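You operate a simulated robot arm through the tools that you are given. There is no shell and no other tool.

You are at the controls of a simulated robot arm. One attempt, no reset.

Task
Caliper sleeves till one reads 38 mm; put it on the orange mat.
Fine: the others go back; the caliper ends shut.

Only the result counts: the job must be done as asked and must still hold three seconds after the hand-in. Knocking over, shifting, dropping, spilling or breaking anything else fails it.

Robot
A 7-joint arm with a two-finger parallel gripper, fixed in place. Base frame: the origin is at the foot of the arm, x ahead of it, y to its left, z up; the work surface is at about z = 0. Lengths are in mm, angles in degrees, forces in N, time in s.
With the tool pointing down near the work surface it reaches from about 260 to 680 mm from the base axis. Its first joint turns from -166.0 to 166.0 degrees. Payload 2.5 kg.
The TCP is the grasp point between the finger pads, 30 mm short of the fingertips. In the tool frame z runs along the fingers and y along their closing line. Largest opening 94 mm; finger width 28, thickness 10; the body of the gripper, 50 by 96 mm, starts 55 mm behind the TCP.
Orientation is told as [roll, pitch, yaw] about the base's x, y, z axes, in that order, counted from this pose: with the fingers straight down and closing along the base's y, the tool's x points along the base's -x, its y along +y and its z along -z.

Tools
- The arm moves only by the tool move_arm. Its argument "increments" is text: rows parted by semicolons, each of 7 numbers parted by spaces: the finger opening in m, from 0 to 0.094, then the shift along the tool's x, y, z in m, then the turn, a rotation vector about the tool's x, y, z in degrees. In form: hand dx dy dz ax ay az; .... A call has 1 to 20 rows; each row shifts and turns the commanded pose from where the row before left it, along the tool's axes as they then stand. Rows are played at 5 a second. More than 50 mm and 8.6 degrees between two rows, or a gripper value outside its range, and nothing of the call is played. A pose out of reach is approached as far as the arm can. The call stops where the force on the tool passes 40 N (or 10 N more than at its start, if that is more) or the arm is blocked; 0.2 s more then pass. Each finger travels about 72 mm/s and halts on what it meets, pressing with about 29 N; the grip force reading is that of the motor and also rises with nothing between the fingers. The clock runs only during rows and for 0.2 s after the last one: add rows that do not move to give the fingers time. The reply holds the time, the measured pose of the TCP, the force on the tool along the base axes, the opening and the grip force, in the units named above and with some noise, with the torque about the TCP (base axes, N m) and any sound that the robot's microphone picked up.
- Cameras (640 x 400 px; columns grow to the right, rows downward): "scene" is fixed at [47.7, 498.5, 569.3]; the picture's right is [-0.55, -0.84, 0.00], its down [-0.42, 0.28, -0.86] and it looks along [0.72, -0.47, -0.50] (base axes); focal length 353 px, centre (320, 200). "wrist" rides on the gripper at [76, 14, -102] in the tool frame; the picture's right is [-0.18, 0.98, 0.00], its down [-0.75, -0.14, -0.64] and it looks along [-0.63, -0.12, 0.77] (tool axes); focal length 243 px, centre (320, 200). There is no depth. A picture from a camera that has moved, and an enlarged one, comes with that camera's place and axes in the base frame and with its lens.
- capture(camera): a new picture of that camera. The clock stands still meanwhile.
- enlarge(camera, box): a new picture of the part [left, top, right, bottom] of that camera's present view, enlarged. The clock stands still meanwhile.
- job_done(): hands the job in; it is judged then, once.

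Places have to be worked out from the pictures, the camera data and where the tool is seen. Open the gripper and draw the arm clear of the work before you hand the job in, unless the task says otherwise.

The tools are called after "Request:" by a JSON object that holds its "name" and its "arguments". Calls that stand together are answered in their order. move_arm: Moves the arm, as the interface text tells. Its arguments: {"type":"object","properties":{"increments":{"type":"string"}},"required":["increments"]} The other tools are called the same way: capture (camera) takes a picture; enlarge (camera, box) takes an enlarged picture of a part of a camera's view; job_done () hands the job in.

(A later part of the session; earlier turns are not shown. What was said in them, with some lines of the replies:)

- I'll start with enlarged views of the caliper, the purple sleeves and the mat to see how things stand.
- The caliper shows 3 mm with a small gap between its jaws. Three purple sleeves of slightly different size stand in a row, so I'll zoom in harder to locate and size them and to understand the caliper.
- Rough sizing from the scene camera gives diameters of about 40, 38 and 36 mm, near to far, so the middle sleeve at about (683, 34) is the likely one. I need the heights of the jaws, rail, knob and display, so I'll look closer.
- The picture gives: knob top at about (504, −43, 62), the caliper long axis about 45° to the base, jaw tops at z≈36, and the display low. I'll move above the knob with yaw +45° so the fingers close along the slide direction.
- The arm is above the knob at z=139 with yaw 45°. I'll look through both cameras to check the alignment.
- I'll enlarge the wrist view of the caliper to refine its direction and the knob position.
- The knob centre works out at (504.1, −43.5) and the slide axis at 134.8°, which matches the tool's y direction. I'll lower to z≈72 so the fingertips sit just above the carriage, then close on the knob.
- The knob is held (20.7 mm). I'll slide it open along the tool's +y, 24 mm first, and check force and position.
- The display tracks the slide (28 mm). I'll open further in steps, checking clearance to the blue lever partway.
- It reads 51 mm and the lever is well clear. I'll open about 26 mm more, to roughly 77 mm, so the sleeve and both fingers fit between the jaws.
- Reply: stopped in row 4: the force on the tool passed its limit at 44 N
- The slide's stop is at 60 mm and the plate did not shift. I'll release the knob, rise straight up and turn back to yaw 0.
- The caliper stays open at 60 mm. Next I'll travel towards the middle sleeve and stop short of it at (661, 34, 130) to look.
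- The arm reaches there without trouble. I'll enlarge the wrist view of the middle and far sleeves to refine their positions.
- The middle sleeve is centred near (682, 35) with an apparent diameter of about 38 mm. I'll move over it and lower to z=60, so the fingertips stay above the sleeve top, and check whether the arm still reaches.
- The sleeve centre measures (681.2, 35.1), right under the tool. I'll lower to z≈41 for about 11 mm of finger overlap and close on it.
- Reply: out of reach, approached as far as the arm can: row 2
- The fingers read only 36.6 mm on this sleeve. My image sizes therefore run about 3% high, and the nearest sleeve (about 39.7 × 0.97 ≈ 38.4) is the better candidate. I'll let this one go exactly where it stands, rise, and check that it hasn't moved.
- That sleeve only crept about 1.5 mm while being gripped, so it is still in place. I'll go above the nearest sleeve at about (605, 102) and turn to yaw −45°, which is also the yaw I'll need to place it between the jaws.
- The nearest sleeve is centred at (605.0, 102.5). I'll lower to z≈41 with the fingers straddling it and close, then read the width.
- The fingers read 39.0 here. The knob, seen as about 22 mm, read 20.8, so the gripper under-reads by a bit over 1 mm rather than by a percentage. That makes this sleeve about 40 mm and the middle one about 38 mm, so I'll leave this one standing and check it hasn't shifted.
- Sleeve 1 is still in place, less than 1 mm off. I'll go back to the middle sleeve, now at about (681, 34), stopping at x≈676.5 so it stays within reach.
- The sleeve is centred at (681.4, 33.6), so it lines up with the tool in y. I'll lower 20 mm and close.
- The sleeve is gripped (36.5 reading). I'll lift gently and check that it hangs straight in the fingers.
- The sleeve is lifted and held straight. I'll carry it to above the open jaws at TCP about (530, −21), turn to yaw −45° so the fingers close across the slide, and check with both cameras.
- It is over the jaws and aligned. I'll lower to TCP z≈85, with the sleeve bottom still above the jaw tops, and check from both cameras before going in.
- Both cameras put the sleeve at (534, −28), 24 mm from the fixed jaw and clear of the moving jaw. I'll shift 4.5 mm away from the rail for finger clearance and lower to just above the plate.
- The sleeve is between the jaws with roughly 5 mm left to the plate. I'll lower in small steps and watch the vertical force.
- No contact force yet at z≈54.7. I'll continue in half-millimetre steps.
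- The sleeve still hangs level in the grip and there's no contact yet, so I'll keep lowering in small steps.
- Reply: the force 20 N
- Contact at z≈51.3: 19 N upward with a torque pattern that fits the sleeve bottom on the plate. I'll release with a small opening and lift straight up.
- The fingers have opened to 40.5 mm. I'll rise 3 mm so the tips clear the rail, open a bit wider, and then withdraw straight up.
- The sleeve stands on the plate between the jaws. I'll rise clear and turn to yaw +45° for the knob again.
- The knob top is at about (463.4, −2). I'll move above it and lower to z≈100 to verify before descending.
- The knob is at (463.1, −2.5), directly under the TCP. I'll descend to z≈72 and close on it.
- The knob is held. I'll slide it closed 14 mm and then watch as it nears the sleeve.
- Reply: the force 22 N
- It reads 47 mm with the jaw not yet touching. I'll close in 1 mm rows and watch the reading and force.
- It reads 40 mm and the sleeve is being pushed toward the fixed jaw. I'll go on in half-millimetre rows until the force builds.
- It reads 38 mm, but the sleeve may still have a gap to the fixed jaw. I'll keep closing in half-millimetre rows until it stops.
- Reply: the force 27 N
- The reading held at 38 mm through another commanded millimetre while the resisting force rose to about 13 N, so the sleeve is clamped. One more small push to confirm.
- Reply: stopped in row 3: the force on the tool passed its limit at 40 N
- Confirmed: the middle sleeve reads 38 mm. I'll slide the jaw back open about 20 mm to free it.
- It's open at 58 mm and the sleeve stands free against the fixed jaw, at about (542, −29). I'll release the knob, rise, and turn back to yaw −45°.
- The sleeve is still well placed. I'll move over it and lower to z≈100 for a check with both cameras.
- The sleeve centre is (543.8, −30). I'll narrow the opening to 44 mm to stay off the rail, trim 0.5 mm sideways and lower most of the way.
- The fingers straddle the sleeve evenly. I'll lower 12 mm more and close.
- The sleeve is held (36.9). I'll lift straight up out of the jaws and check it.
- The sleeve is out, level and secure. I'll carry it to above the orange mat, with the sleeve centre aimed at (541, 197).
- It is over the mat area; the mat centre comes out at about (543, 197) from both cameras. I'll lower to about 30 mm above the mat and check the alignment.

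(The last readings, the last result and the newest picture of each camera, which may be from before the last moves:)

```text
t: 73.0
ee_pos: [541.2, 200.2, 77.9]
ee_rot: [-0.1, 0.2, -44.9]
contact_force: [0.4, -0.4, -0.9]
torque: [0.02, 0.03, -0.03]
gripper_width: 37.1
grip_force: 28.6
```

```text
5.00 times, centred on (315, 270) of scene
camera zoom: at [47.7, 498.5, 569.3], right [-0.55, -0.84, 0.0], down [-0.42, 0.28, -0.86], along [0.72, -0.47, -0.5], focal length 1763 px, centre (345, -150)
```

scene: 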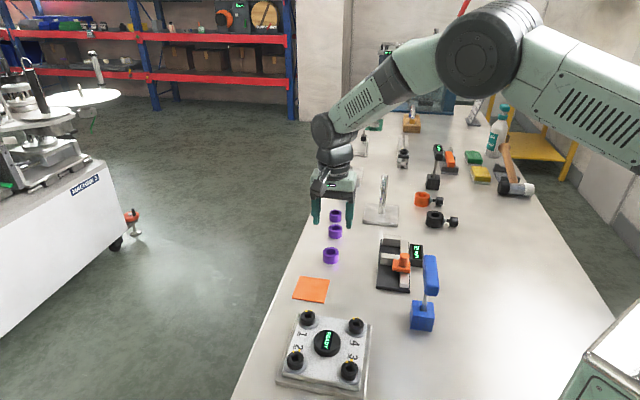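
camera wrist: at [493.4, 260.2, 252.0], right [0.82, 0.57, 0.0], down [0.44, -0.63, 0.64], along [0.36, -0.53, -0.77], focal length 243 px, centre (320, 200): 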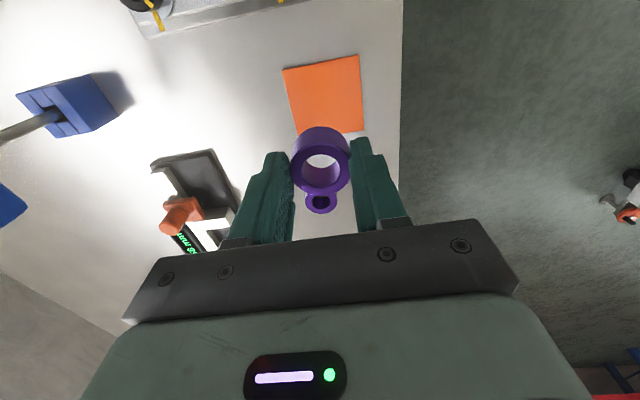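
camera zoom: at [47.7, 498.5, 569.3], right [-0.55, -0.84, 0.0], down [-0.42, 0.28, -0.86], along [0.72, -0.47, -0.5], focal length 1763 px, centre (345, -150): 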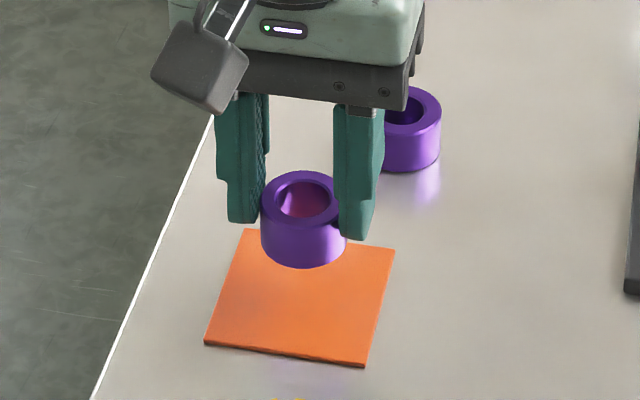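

The sleeve is at (541.6, 196.5) against a mat centre of (543.5, 197.5). I'll trim 2 mm and lower to just above the mat.

Request:
{"name": "move_arm", "arguments": {"increments": "0.03 0 0.002 0.01 0 0 0; 0.03 0 0 0.01 0 0 0; 0.03 0 0 0.007 0 0 0; 0.03 0 0 0 0 0 0"}}

Request:
{"name": "move_arm", "arguments": {"increments": "0.03 0 0 0.0007 0 0 0; 0.03 0 0 0.0007 0 0 0; 0.03 0 0 0 0 0 0"}}

Request:
{"name": "enlarge", "arguments": {"camera": "scene", "box": [285, 250, 345, 310]}}

```text
t: 74.0
ee_pos: [543.2, 201.3, 52.2]
ee_rot: [-0.1, 0.2, -44.8]
contact_force: [0.6, 0.5, -1.0]
torque: [-0.01, 0.01, 0.0]
gripper_width: 37.0
grip_force: 29.0
```

```text
t: 74.8
ee_pos: [543.5, 202.7, 50.7]
ee_rot: [0.0, 0.2, -45.0]
contact_force: [0.7, -0.4, 0.7]
torque: [0.0, -0.01, 0.02]
gripper_width: 36.9
grip_force: 29.0
```

```text
6.67 times, centred on (315, 280) of scene
camera zoom: at [47.7, 498.5, 569.3], right [-0.55, -0.84, 0.0], down [-0.42, 0.28, -0.86], along [0.72, -0.47, -0.5], focal length 2351 px, centre (353, -333)
```

zoom: 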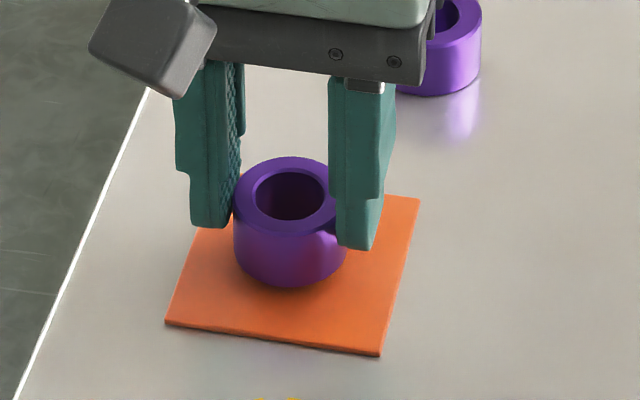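

The sleeve is centred a few millimetres above the mat. I'll keep lowering in small steps and watch the force.

Request:
{"name": "move_arm", "arguments": {"increments": "0.03 0 0 0.0008 0 0 0; 0.03 0 0 0.0008 0 0 0; 0.03 0 0 0.0007 0 0 0; 0.03 0 0 0 0 0 0"}}

Request:
{"name": "move_arm", "arguments": {"increments": "0.03 0 0 0.0005 0 0 0; 0.03 0 0 0.0005 0 0 0; 0.03 0 0 0 0 0 0"}}

```text
t: 75.8
ee_pos: [543.1, 201.6, 49.5]
ee_rot: [-0.1, 0.3, -44.9]
contact_force: [0.0, 1.0, -0.7]
torque: [-0.02, 0.0, 0.0]
gripper_width: 37.0
grip_force: 28.7
```

```text
t: 76.6
ee_pos: [543.7, 202.4, 48.0]
ee_rot: [-0.1, 0.2, -45.0]
contact_force: [0.8, 0.1, -0.5]
torque: [0.0, -0.03, 0.0]
gripper_width: 36.8
grip_force: 29.4
```

Request:
{"name": "move_arm", "arguments": {"increments": "0.03 0 0 0.0005 0 0 0; 0.03 0 0 0.0005 0 0 0; 0.03 0 0 0 0 0 0"}}

Request:
{"name": "move_arm", "arguments": {"increments": "0.03 0 0 0.0005 0 0 0; 0.03 0 0 0.0005 0 0 0; 0.03 0 0 0 0 0 0"}}

```text
t: 77.4
ee_pos: [544.1, 202.0, 47.5]
ee_rot: [-0.1, 0.1, -44.9]
contact_force: [-4.4, -2.8, 6.9]
torque: [-0.11, 0.11, -0.04]
gripper_width: 36.8
grip_force: 28.3
```

```text
t: 78.2
ee_pos: [544.0, 201.6, 46.7]
ee_rot: [-0.2, 0.2, -45.0]
contact_force: [-10.4, -6.4, 19.9]
torque: [-0.26, 0.27, -0.04]
gripper_width: 37.0
grip_force: 29.1
```

There's contact on the mat with about 20 N upward. I'll ease off slightly and open the fingers.

Request:
{"name": "move_arm", "arguments": {"increments": "0.033 0 0 -0.0006 0 0 0; 0.037 0 0 0 0 0 0; 0.041 0 0 0 0 0 0; 0.046 0 0 0 0 0 0; 0.052 0 0 0 0 0 0; 0.052 0 0 0 0 0 0"}}

Request:
{"name": "enlarge", "arguments": {"camera": "scene", "box": [285, 250, 345, 310]}}

Request:
{"name": "enlarge", "arguments": {"camera": "wrist", "box": [220, 30, 420, 210]}}

```text
t: 79.6
ee_pos: [543.4, 203.7, 45.8]
ee_rot: [-0.1, 0.2, -44.8]
contact_force: [1.0, -0.4, -0.1]
torque: [0.01, -0.03, 0.01]
gripper_width: 52.0
grip_force: 0.0
```

```text
6.67 times, centred on (315, 280) of scene
camera zoom: at [47.7, 498.5, 569.3], right [-0.55, -0.84, 0.0], down [-0.42, 0.28, -0.86], along [0.72, -0.47, -0.5], focal length 2351 px, centre (353, -333)
```

zoom: 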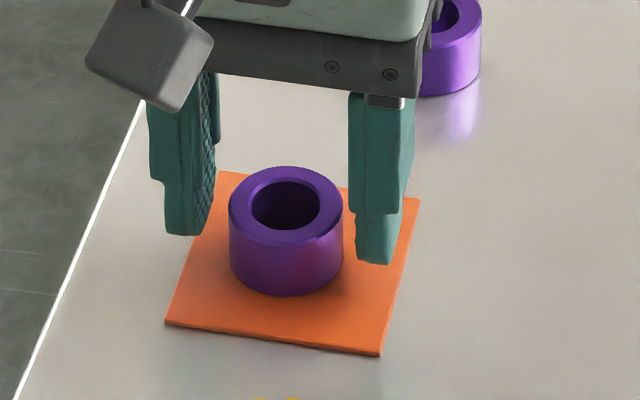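

```text
2.22 times, centred on (320, 120) of wrist
camera zoom: at [498.7, 265.7, 149.6], right [0.82, 0.57, 0.0], down [0.44, -0.63, 0.64], along [0.36, -0.53, -0.77], focal length 539 px, centre (320, 378)
```

zoom: 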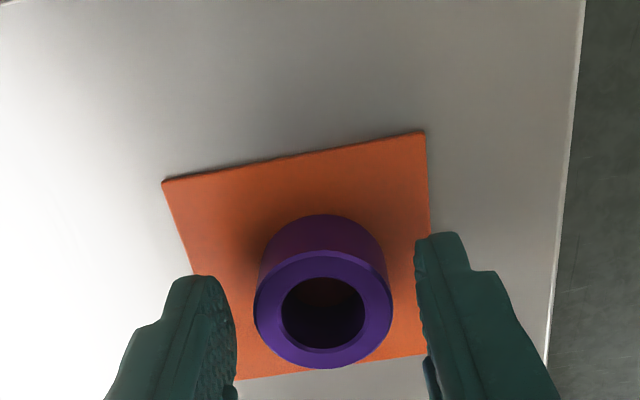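

The sleeve stands upright in the middle of the mat. I'll rise straight up, turn to yaw +45° and go back to shut the caliper.

Request:
{"name": "move_arm", "arguments": {"increments": "0.052 0 0 -0.01 0 0 0; 0.052 0 0 -0.02 0 0 0; 0.052 0 0 -0.03 0 0 0; 0.052 0 0 -0.03 0 0 0; 0.052 0 0 -0.03 0 0 0; 0.052 0 0 0 0 0 -7.5; 0.052 0 0 0 0 0 -7.5; 0.052 0 0 0 0 0 -7.5; 0.052 0 0 0 0 0 -7.5; 0.052 0 0 0 0 0 -7.5; 0.052 0 0 0 0 0 -7.5; 0.052 0 0 0 0 0 -7.5; 0.052 0 0 0 0 0 -7.5; 0.052 0 0 0 0 0 -7.5; 0.052 0 0 0 0 0 -7.5; 0.052 0 0 0 0 0 -7.5; 0.052 0 0 0 0 0 -7.5; 0.052 0 0 0 0 0 0"}}

Request:
{"name": "capture", "arguments": {"camera": "scene"}}

```text
t: 83.4
ee_pos: [542.9, 203.1, 166.9]
ee_rot: [0.2, 0.2, 45.3]
contact_force: [0.2, -0.9, 0.2]
torque: [0.01, 0.02, -0.02]
gripper_width: 51.7
grip_force: 0.1
```

```text
taken
```

scene: 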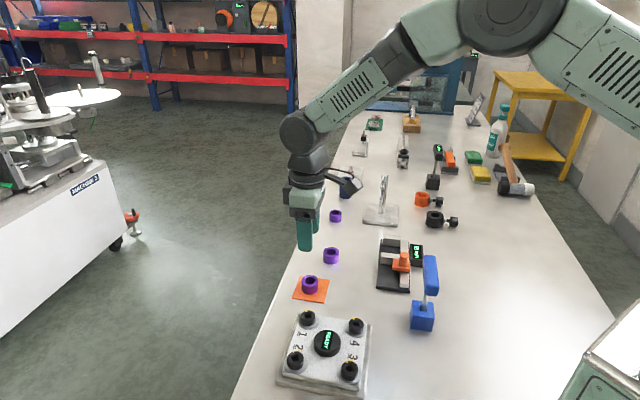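

The sleeve is on the mat and everything else is in place. I'll travel back to above the knob at about (465, −4).

Request:
{"name": "move_arm", "arguments": {"increments": "0.05 0.0224 -0.0101 0 0 0 0; 0.05 0.0224 -0.0101 0 0 0 0; 0.05 0.0224 -0.0101 0 0 0 0; 0.05 0.0224 -0.0101 0 0 0 0; 0.05 0.0224 -0.0101 0 0 0 0; 0.05 0.0224 -0.0101 0 0 0 0; 0.05 0.0224 -0.0101 0 0 0 0; 0.05 0.0224 -0.0101 0 0 0 0; 0.05 0.0224 -0.0101 0 0 0 0; 0.05 0 0 0.025 0 0 0; 0.05 0 0 0.025 0 0 0; 0.05 0 0 0.015 0 0 0; 0.05 0 0 0 0 0 0"}}

Request:
{"name": "enlarge", "arguments": {"camera": "wrist", "box": [160, 60, 440, 240]}}

```text
t: 86.2
ee_pos: [465.6, -3.2, 100.4]
ee_rot: [0.3, 0.1, 45.0]
contact_force: [-0.3, 0.5, -0.4]
torque: [0.02, 0.0, -0.03]
gripper_width: 49.7
grip_force: 0.0
```

```text
2.22 times, centred on (300, 150) of wrist
camera zoom: at [400.3, -49.0, 203.4], right [-0.57, 0.82, 0.0], down [0.63, 0.43, 0.64], along [0.53, 0.36, -0.77], focal length 539 px, centre (364, 311)
```

zoom: 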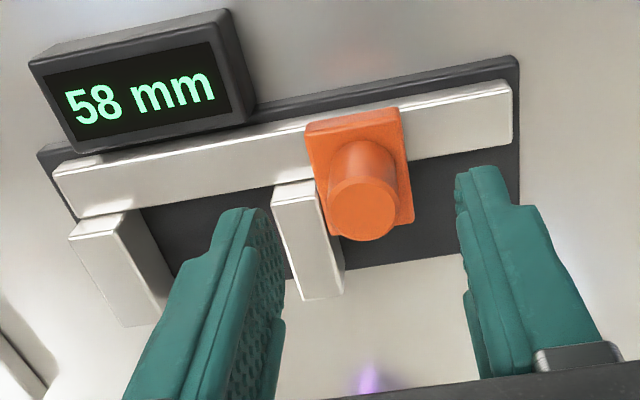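

The view matches the earlier aligned one, so I'll descend to z≈72 and close on the knob.

Request:
{"name": "move_arm", "arguments": {"increments": "0.05 0 0 0.015 0 0 0; 0.05 0 0 0.0135 0 0 0; 0.05 0 0 0 0 0 0; 0.03 0 0 0 0 0 0; 0.015 0 0 0 0 0 0; 0.015 0 0 0 0 0 0; 0.015 0 0 0 0 0 0"}}

```text
t: 87.8
ee_pos: [466.5, -3.9, 72.7]
ee_rot: [0.3, 0.2, 45.1]
contact_force: [0.4, 0.4, -5.0]
torque: [-0.35, -0.44, 0.01]
gripper_width: 20.8
grip_force: 44.8
```

The knob is held. I'll slide it closed by 51 mm first, then finish in small steps.

Request:
{"name": "move_arm", "arguments": {"increments": "0.015 0 -0.003 0 0 0 0; 0.015 0 -0.004 0 0 0 0; 0.015 0 -0.004 0 0 0 0; 0.015 0 -0.004 0 0 0 0; 0.015 0 -0.004 0 0 0 0; 0.015 0 -0.004 0 0 0 0; 0.015 0 -0.004 0 0 0 0; 0.015 0 -0.004 0 0 0 0; 0.015 0 -0.004 0 0 0 0; 0.015 0 -0.004 0 0 0 0; 0.015 0 -0.004 0 0 0 0; 0.015 0 -0.004 0 0 0 0; 0.015 0 -0.004 0 0 0 0; 0.015 0 0 0 0 0 0"}}

Request:
{"name": "enlarge", "arguments": {"camera": "wrist", "box": [160, 40, 440, 240]}}

```text
t: 90.8
ee_pos: [501.7, -38.9, 73.2]
ee_rot: [0.1, 0.0, 45.1]
contact_force: [8.9, 9.7, -5.8]
torque: [-0.26, -0.37, -0.01]
gripper_width: 20.8
grip_force: 44.5
```

```text
2.00 times, centred on (300, 140) of wrist
camera zoom: at [436.3, -85.2, 176.6], right [-0.57, 0.82, 0.0], down [0.63, 0.43, 0.64], along [0.53, 0.37, -0.77], focal length 485 px, centre (360, 320)
```

zoom: 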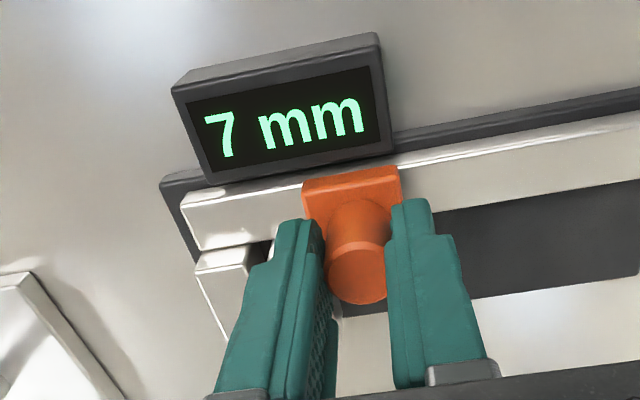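

It reads 7 mm. I'll close the remainder in 1 mm rows until it stops.

Request:
{"name": "move_arm", "arguments": {"increments": "0.015 0 -0.001 0 0 0 0; 0.015 0 -0.001 0 0 0 0; 0.015 0 -0.001 0 0 0 0; 0.015 0 -0.001 0 0 0 0; 0.015 0 -0.001 0 0 0 0; 0.015 0 -0.0007 0 0 0 0; 0.015 0 -0.0007 0 0 0 0; 0.015 0 0 0 0 0 0"}}

Request:
{"name": "enlarge", "arguments": {"camera": "wrist", "box": [160, 40, 440, 240]}}

```text
t: 92.6
ee_pos: [506.5, -45.8, 73.2]
ee_rot: [0.2, 0.0, 45.1]
contact_force: [-2.2, 6.1, 29.3]
torque: [0.03, -0.36, 0.0]
gripper_width: 20.8
grip_force: 45.0
```

```text
2.00 times, centred on (300, 140) of wrist
camera zoom: at [441.5, -90.6, 176.5], right [-0.57, 0.82, 0.0], down [0.63, 0.43, 0.64], along [0.53, 0.37, -0.77], focal length 485 px, centre (360, 320)
```

zoom: 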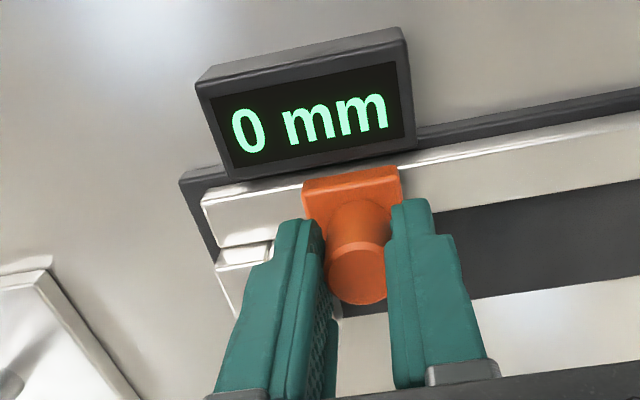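

It reads 0 mm: the caliper is shut. I'll release the knob, rise straight up and check that the reading stays at 0.

Request:
{"name": "move_arm", "arguments": {"increments": "0.022 0 0 0 0 0 0; 0.03 0 0 0 0 0 0; 0.045 0 0 0 0 0 0; 0.05 0 0 0 0 0 0; 0.05 0 0 -0.015 0 0 0; 0.05 0 0 -0.025 0 0 0; 0.05 0 0 -0.03 0 0 0; 0.05 0 0 -0.03 0 0 0; 0.05 0 0 0 0 0 0"}}

Request:
{"name": "enlarge", "arguments": {"camera": "wrist", "box": [220, 20, 420, 180]}}

Request:
{"name": "capture", "arguments": {"camera": "scene"}}

```text
t: 94.6
ee_pos: [505.8, -46.0, 172.7]
ee_rot: [0.2, 0.1, 45.1]
contact_force: [0.3, -0.1, 0.2]
torque: [0.0, 0.02, -0.05]
gripper_width: 50.1
grip_force: 0.1
```

```text
2.50 times, centred on (320, 100) of wrist
camera zoom: at [440.4, -91.3, 276.3], right [-0.57, 0.82, 0.0], down [0.63, 0.43, 0.64], along [0.53, 0.36, -0.77], focal length 606 px, centre (320, 450)
```

zoom: 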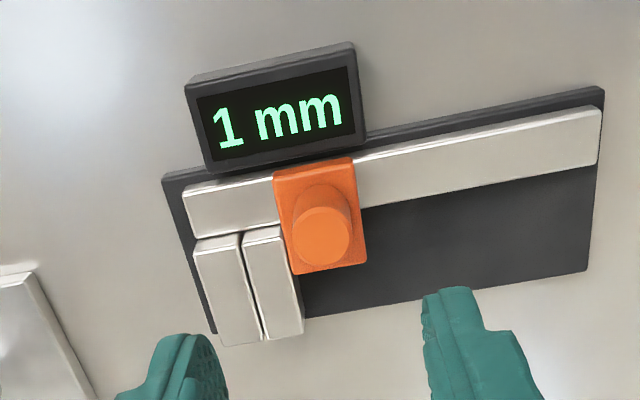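

```text
taken
```

scene: 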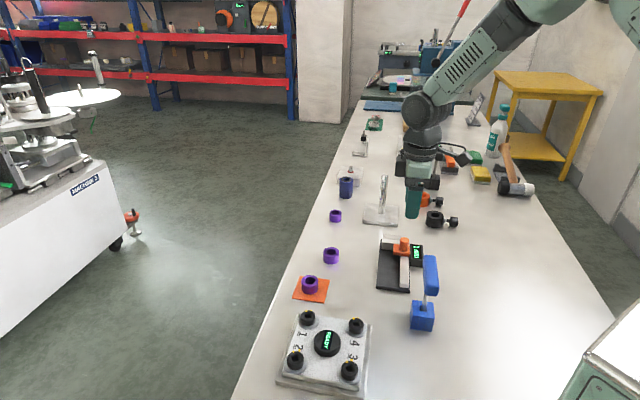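

After release the jaw sprang back to 1 mm. I'll push it shut with one open finger against the knob rather than gripping, so that backing off can't drag it. First I'll lower around the knob with clearance.

Request:
{"name": "move_arm", "arguments": {"increments": "0.05 0 0 0.03 0 0 0; 0.05 0 0 0.03 0 0 0; 0.05 0 0 0.025 0 0 0; 0.05 0 0 0.014 0 0 0; 0.04 0 0 0 0 0 0; 0.036 0 0 0 0 0 0; 0.036 0 0 0 0 0 0; 0.036 0 0 0 0 0 0"}}

Request:
{"name": "enlarge", "arguments": {"camera": "wrist", "box": [160, 40, 440, 240]}}

```text
t: 96.4
ee_pos: [505.5, -46.7, 72.1]
ee_rot: [0.2, 0.0, 45.1]
contact_force: [0.5, 0.5, 0.1]
torque: [0.0, 0.0, 0.02]
gripper_width: 36.1
grip_force: 0.2
```

```text
2.00 times, centred on (300, 140) of wrist
camera zoom: at [441.1, -91.7, 176.6], right [-0.57, 0.82, 0.0], down [0.63, 0.43, 0.64], along [0.53, 0.36, -0.77], focal length 485 px, centre (360, 320)
```

zoom: 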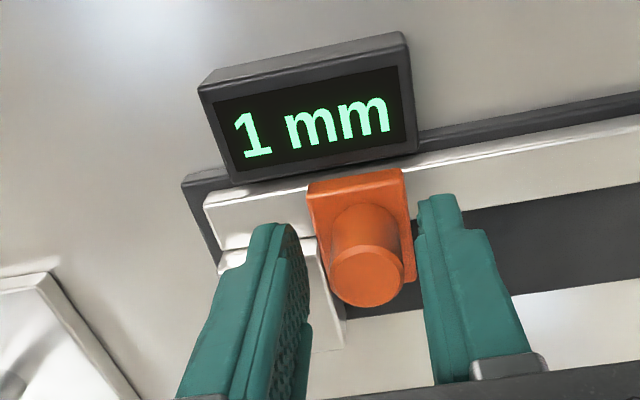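

The fingers straddle the knob with clearance. I'll shift toward the fixed jaw so the trailing finger pushes the knob shut.

Request:
{"name": "move_arm", "arguments": {"increments": "0.036 0 -0.002 0 0 0 0; 0.036 0 -0.002 0 0 0 0; 0.036 0 -0.001 0 0 0 0; 0.036 0 -0.0005 0 0 0 0; 0.036 0 -0.0005 0 0 0 0; 0.036 0 -0.0005 0 0 0 0; 0.036 0 0 0 0 0 0"}}

Request:
{"name": "enlarge", "arguments": {"camera": "wrist", "box": [160, 40, 440, 240]}}

```text
t: 98.0
ee_pos: [509.9, -50.4, 73.2]
ee_rot: [0.1, 0.1, 45.1]
contact_force: [-0.9, 0.6, -0.8]
torque: [0.03, -0.01, -0.01]
gripper_width: 36.5
grip_force: 0.4
```

```text
2.00 times, centred on (300, 140) of wrist
camera zoom: at [446.3, -95.1, 176.9], right [-0.57, 0.82, 0.0], down [0.63, 0.43, 0.64], along [0.53, 0.36, -0.77], focal length 485 px, centre (360, 320)
```

zoom: 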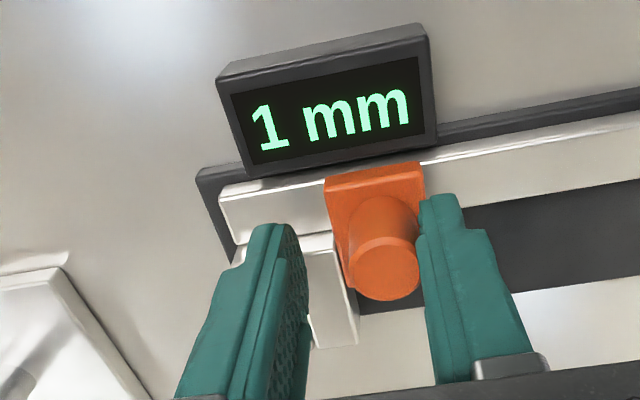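

Request:
{"name": "move_arm", "arguments": {"increments": "0.036 0 -0.0006 0 0 0 0; 0.036 0 -0.0006 0 0 0 0; 0.036 0 -0.0006 0 0 0 0; 0.036 0 0 0 0 0 0"}}

Request:
{"name": "enlarge", "arguments": {"camera": "wrist", "box": [160, 40, 440, 240]}}

```text
t: 99.0
ee_pos: [511.2, -51.1, 72.9]
ee_rot: [0.2, 0.1, 45.0]
contact_force: [-2.8, 1.7, 1.7]
torque: [0.06, 0.08, 0.02]
gripper_width: 37.9
grip_force: 2.1
```

```text
2.00 times, centred on (300, 140) of wrist
camera zoom: at [447.4, -96.3, 176.8], right [-0.57, 0.82, 0.0], down [0.63, 0.43, 0.64], along [0.53, 0.37, -0.77], focal length 485 px, centre (360, 320)
```

zoom: 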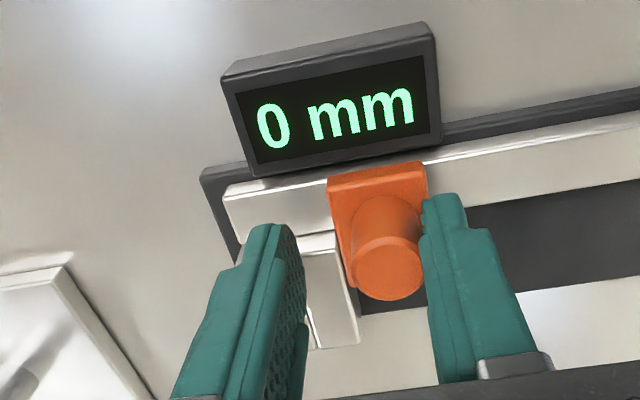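

The display has gone to 0 mm under the finger push. I'll push slightly more to seat it, then back off along the slide without touching the knob on the other side.

Request:
{"name": "move_arm", "arguments": {"increments": "0.036 0 -0.0007 0 0 0 0; 0.036 0 -0.0007 0 0 0 0; 0.036 0 -0.0007 0 0 0 0; 0.036 0 0 0 0 0 0; 0.036 0 0 0 0 0 0; 0.04 0 0.002 0 0 0 0; 0.045 0 0.003 0 0 0 0; 0.05 0 0.002 0 0 0 0; 0.05 0 0 0 0 0 0"}}

Request:
{"name": "enlarge", "arguments": {"camera": "wrist", "box": [160, 40, 440, 240]}}

```text
t: 101.0
ee_pos: [509.6, -47.4, 73.7]
ee_rot: [0.2, 0.1, 45.2]
contact_force: [-0.5, -0.3, 0.6]
torque: [-0.01, 0.0, 0.0]
gripper_width: 50.1
grip_force: 0.0
```

```text
2.00 times, centred on (300, 140) of wrist
camera zoom: at [443.9, -92.5, 176.5], right [-0.57, 0.82, 0.0], down [0.63, 0.43, 0.64], along [0.53, 0.36, -0.77], focal length 485 px, centre (360, 320)
```

zoom: 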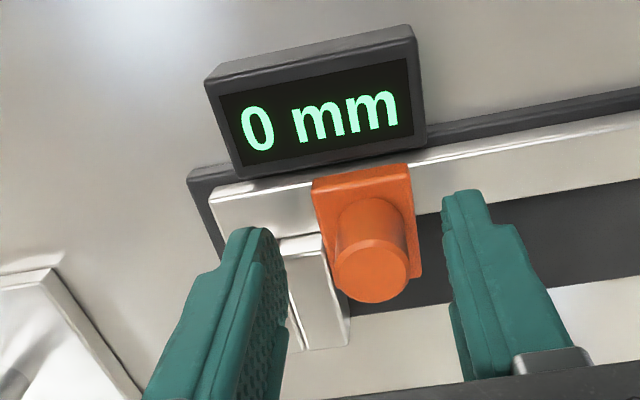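

It reads 0 mm with the fingers clear of the knob. I'll rise well above the work and do a final check.

Request:
{"name": "move_arm", "arguments": {"increments": "0.05 0 0 -0.015 0 0 0; 0.05 0 0 -0.025 0 0 0; 0.05 0 0 -0.03 0 0 0; 0.05 0 0 -0.03 0 0 0; 0.06 0 0 -0.03 0 0 0; 0.07 0 0 -0.03 0 0 0; 0.08 0 0 -0.02 0 0 0; 0.08 0 0 0 0 0 0; 0.08 0 0 0 0 0 0"}}

Request:
{"name": "capture", "arguments": {"camera": "scene"}}

Request:
{"name": "enlarge", "arguments": {"camera": "scene", "box": [285, 200, 445, 310]}}

Request:
{"name": "enlarge", "arguments": {"camera": "scene", "box": [310, 205, 358, 265]}}

Request:
{"name": "enlarge", "arguments": {"camera": "wrist", "box": [220, 20, 480, 180]}}

```text
t: 103.0
ee_pos: [510.4, -47.7, 254.8]
ee_rot: [0.2, 0.2, 45.1]
contact_force: [0.2, -0.1, -0.5]
torque: [0.0, 0.02, 0.05]
gripper_width: 80.0
grip_force: 0.0
```

```text
taken
```

scene: 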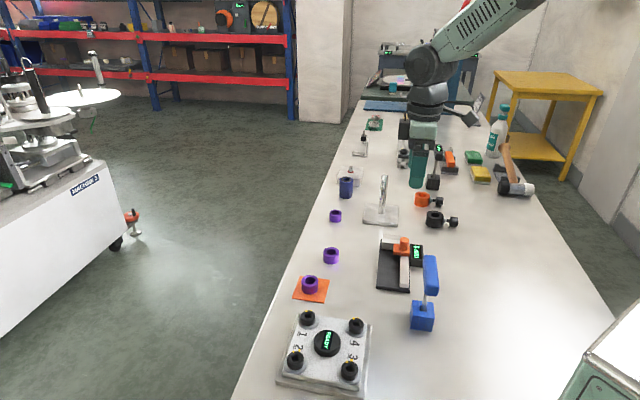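

```text
3.64 times, centred on (365, 255) of scene
camera zoom: at [47.7, 498.5, 569.3], right [-0.55, -0.84, 0.0], down [-0.42, 0.28, -0.86], along [0.72, -0.47, -0.5], focal length 1282 px, centre (156, 0)
```

zoom: 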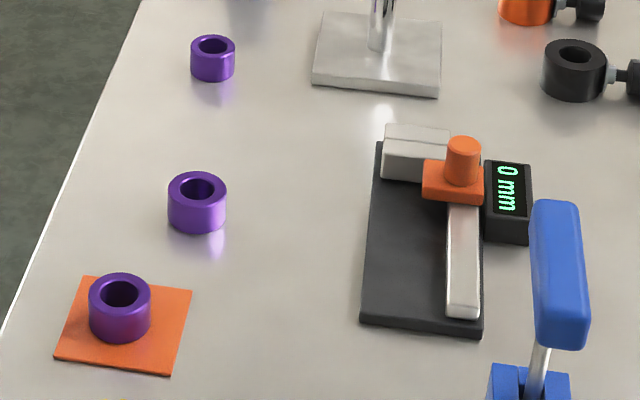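

```text
6.67 times, centred on (334, 235) of scene
camera zoom: at [47.7, 498.5, 569.3], right [-0.55, -0.84, 0.0], down [-0.42, 0.28, -0.86], along [0.72, -0.47, -0.5], focal length 2351 px, centre (227, -33)
```

zoom: 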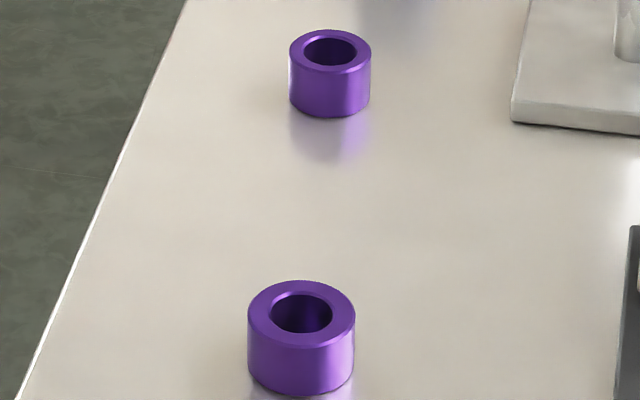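

```text
2.46 times, centred on (350, 100) of wrist
camera zoom: at [445.2, -92.9, 357.1], right [-0.57, 0.82, 0.0], down [0.63, 0.43, 0.64], along [0.53, 0.36, -0.77], focal length 597 px, centre (246, 446)
```

zoom: 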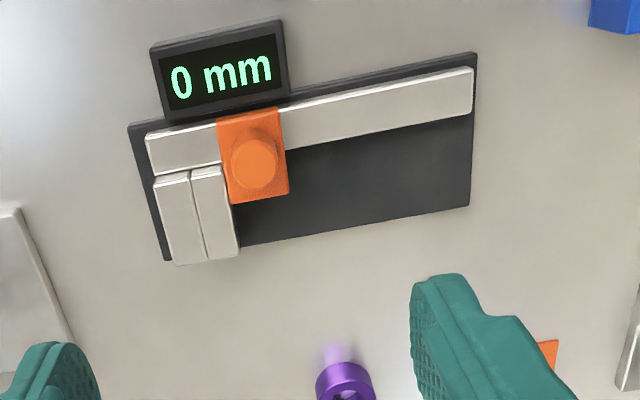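

The caliper reads 0 mm with its jaws touching, and the 38 mm sleeve stands on the orange mat. The other two sleeves are at their places, the gripper is open, and the arm is clear, so I'm handing the job in.

Request:
{"name": "job_done", "arguments": {}}

```text
The job is handed in.
```

The 38 mm sleeve is on the orange mat, the caliper is shut at 0 mm, and I've handed the job in.

- **38 mm sleeve:** it was the middle of the three purple sleeves. I clamped it between the caliper jaws, and the display held at 38 mm until the push hit the 40 N force limit. It now stands upright near the centre of the mat.
- **Other sleeves:** I did not put either of these in the caliper. The nearest one I only gripped briefly where it stood to gauge its width, and it moved about 1 mm. The far one I never touched.
- **Caliper:** after I first closed it, it sprang back to 1 mm when I let go of the knob. I pushed it shut again with one finger and backed off, and it still reads 0 mm.

The gripper is open and the arm is raised clear of the work.
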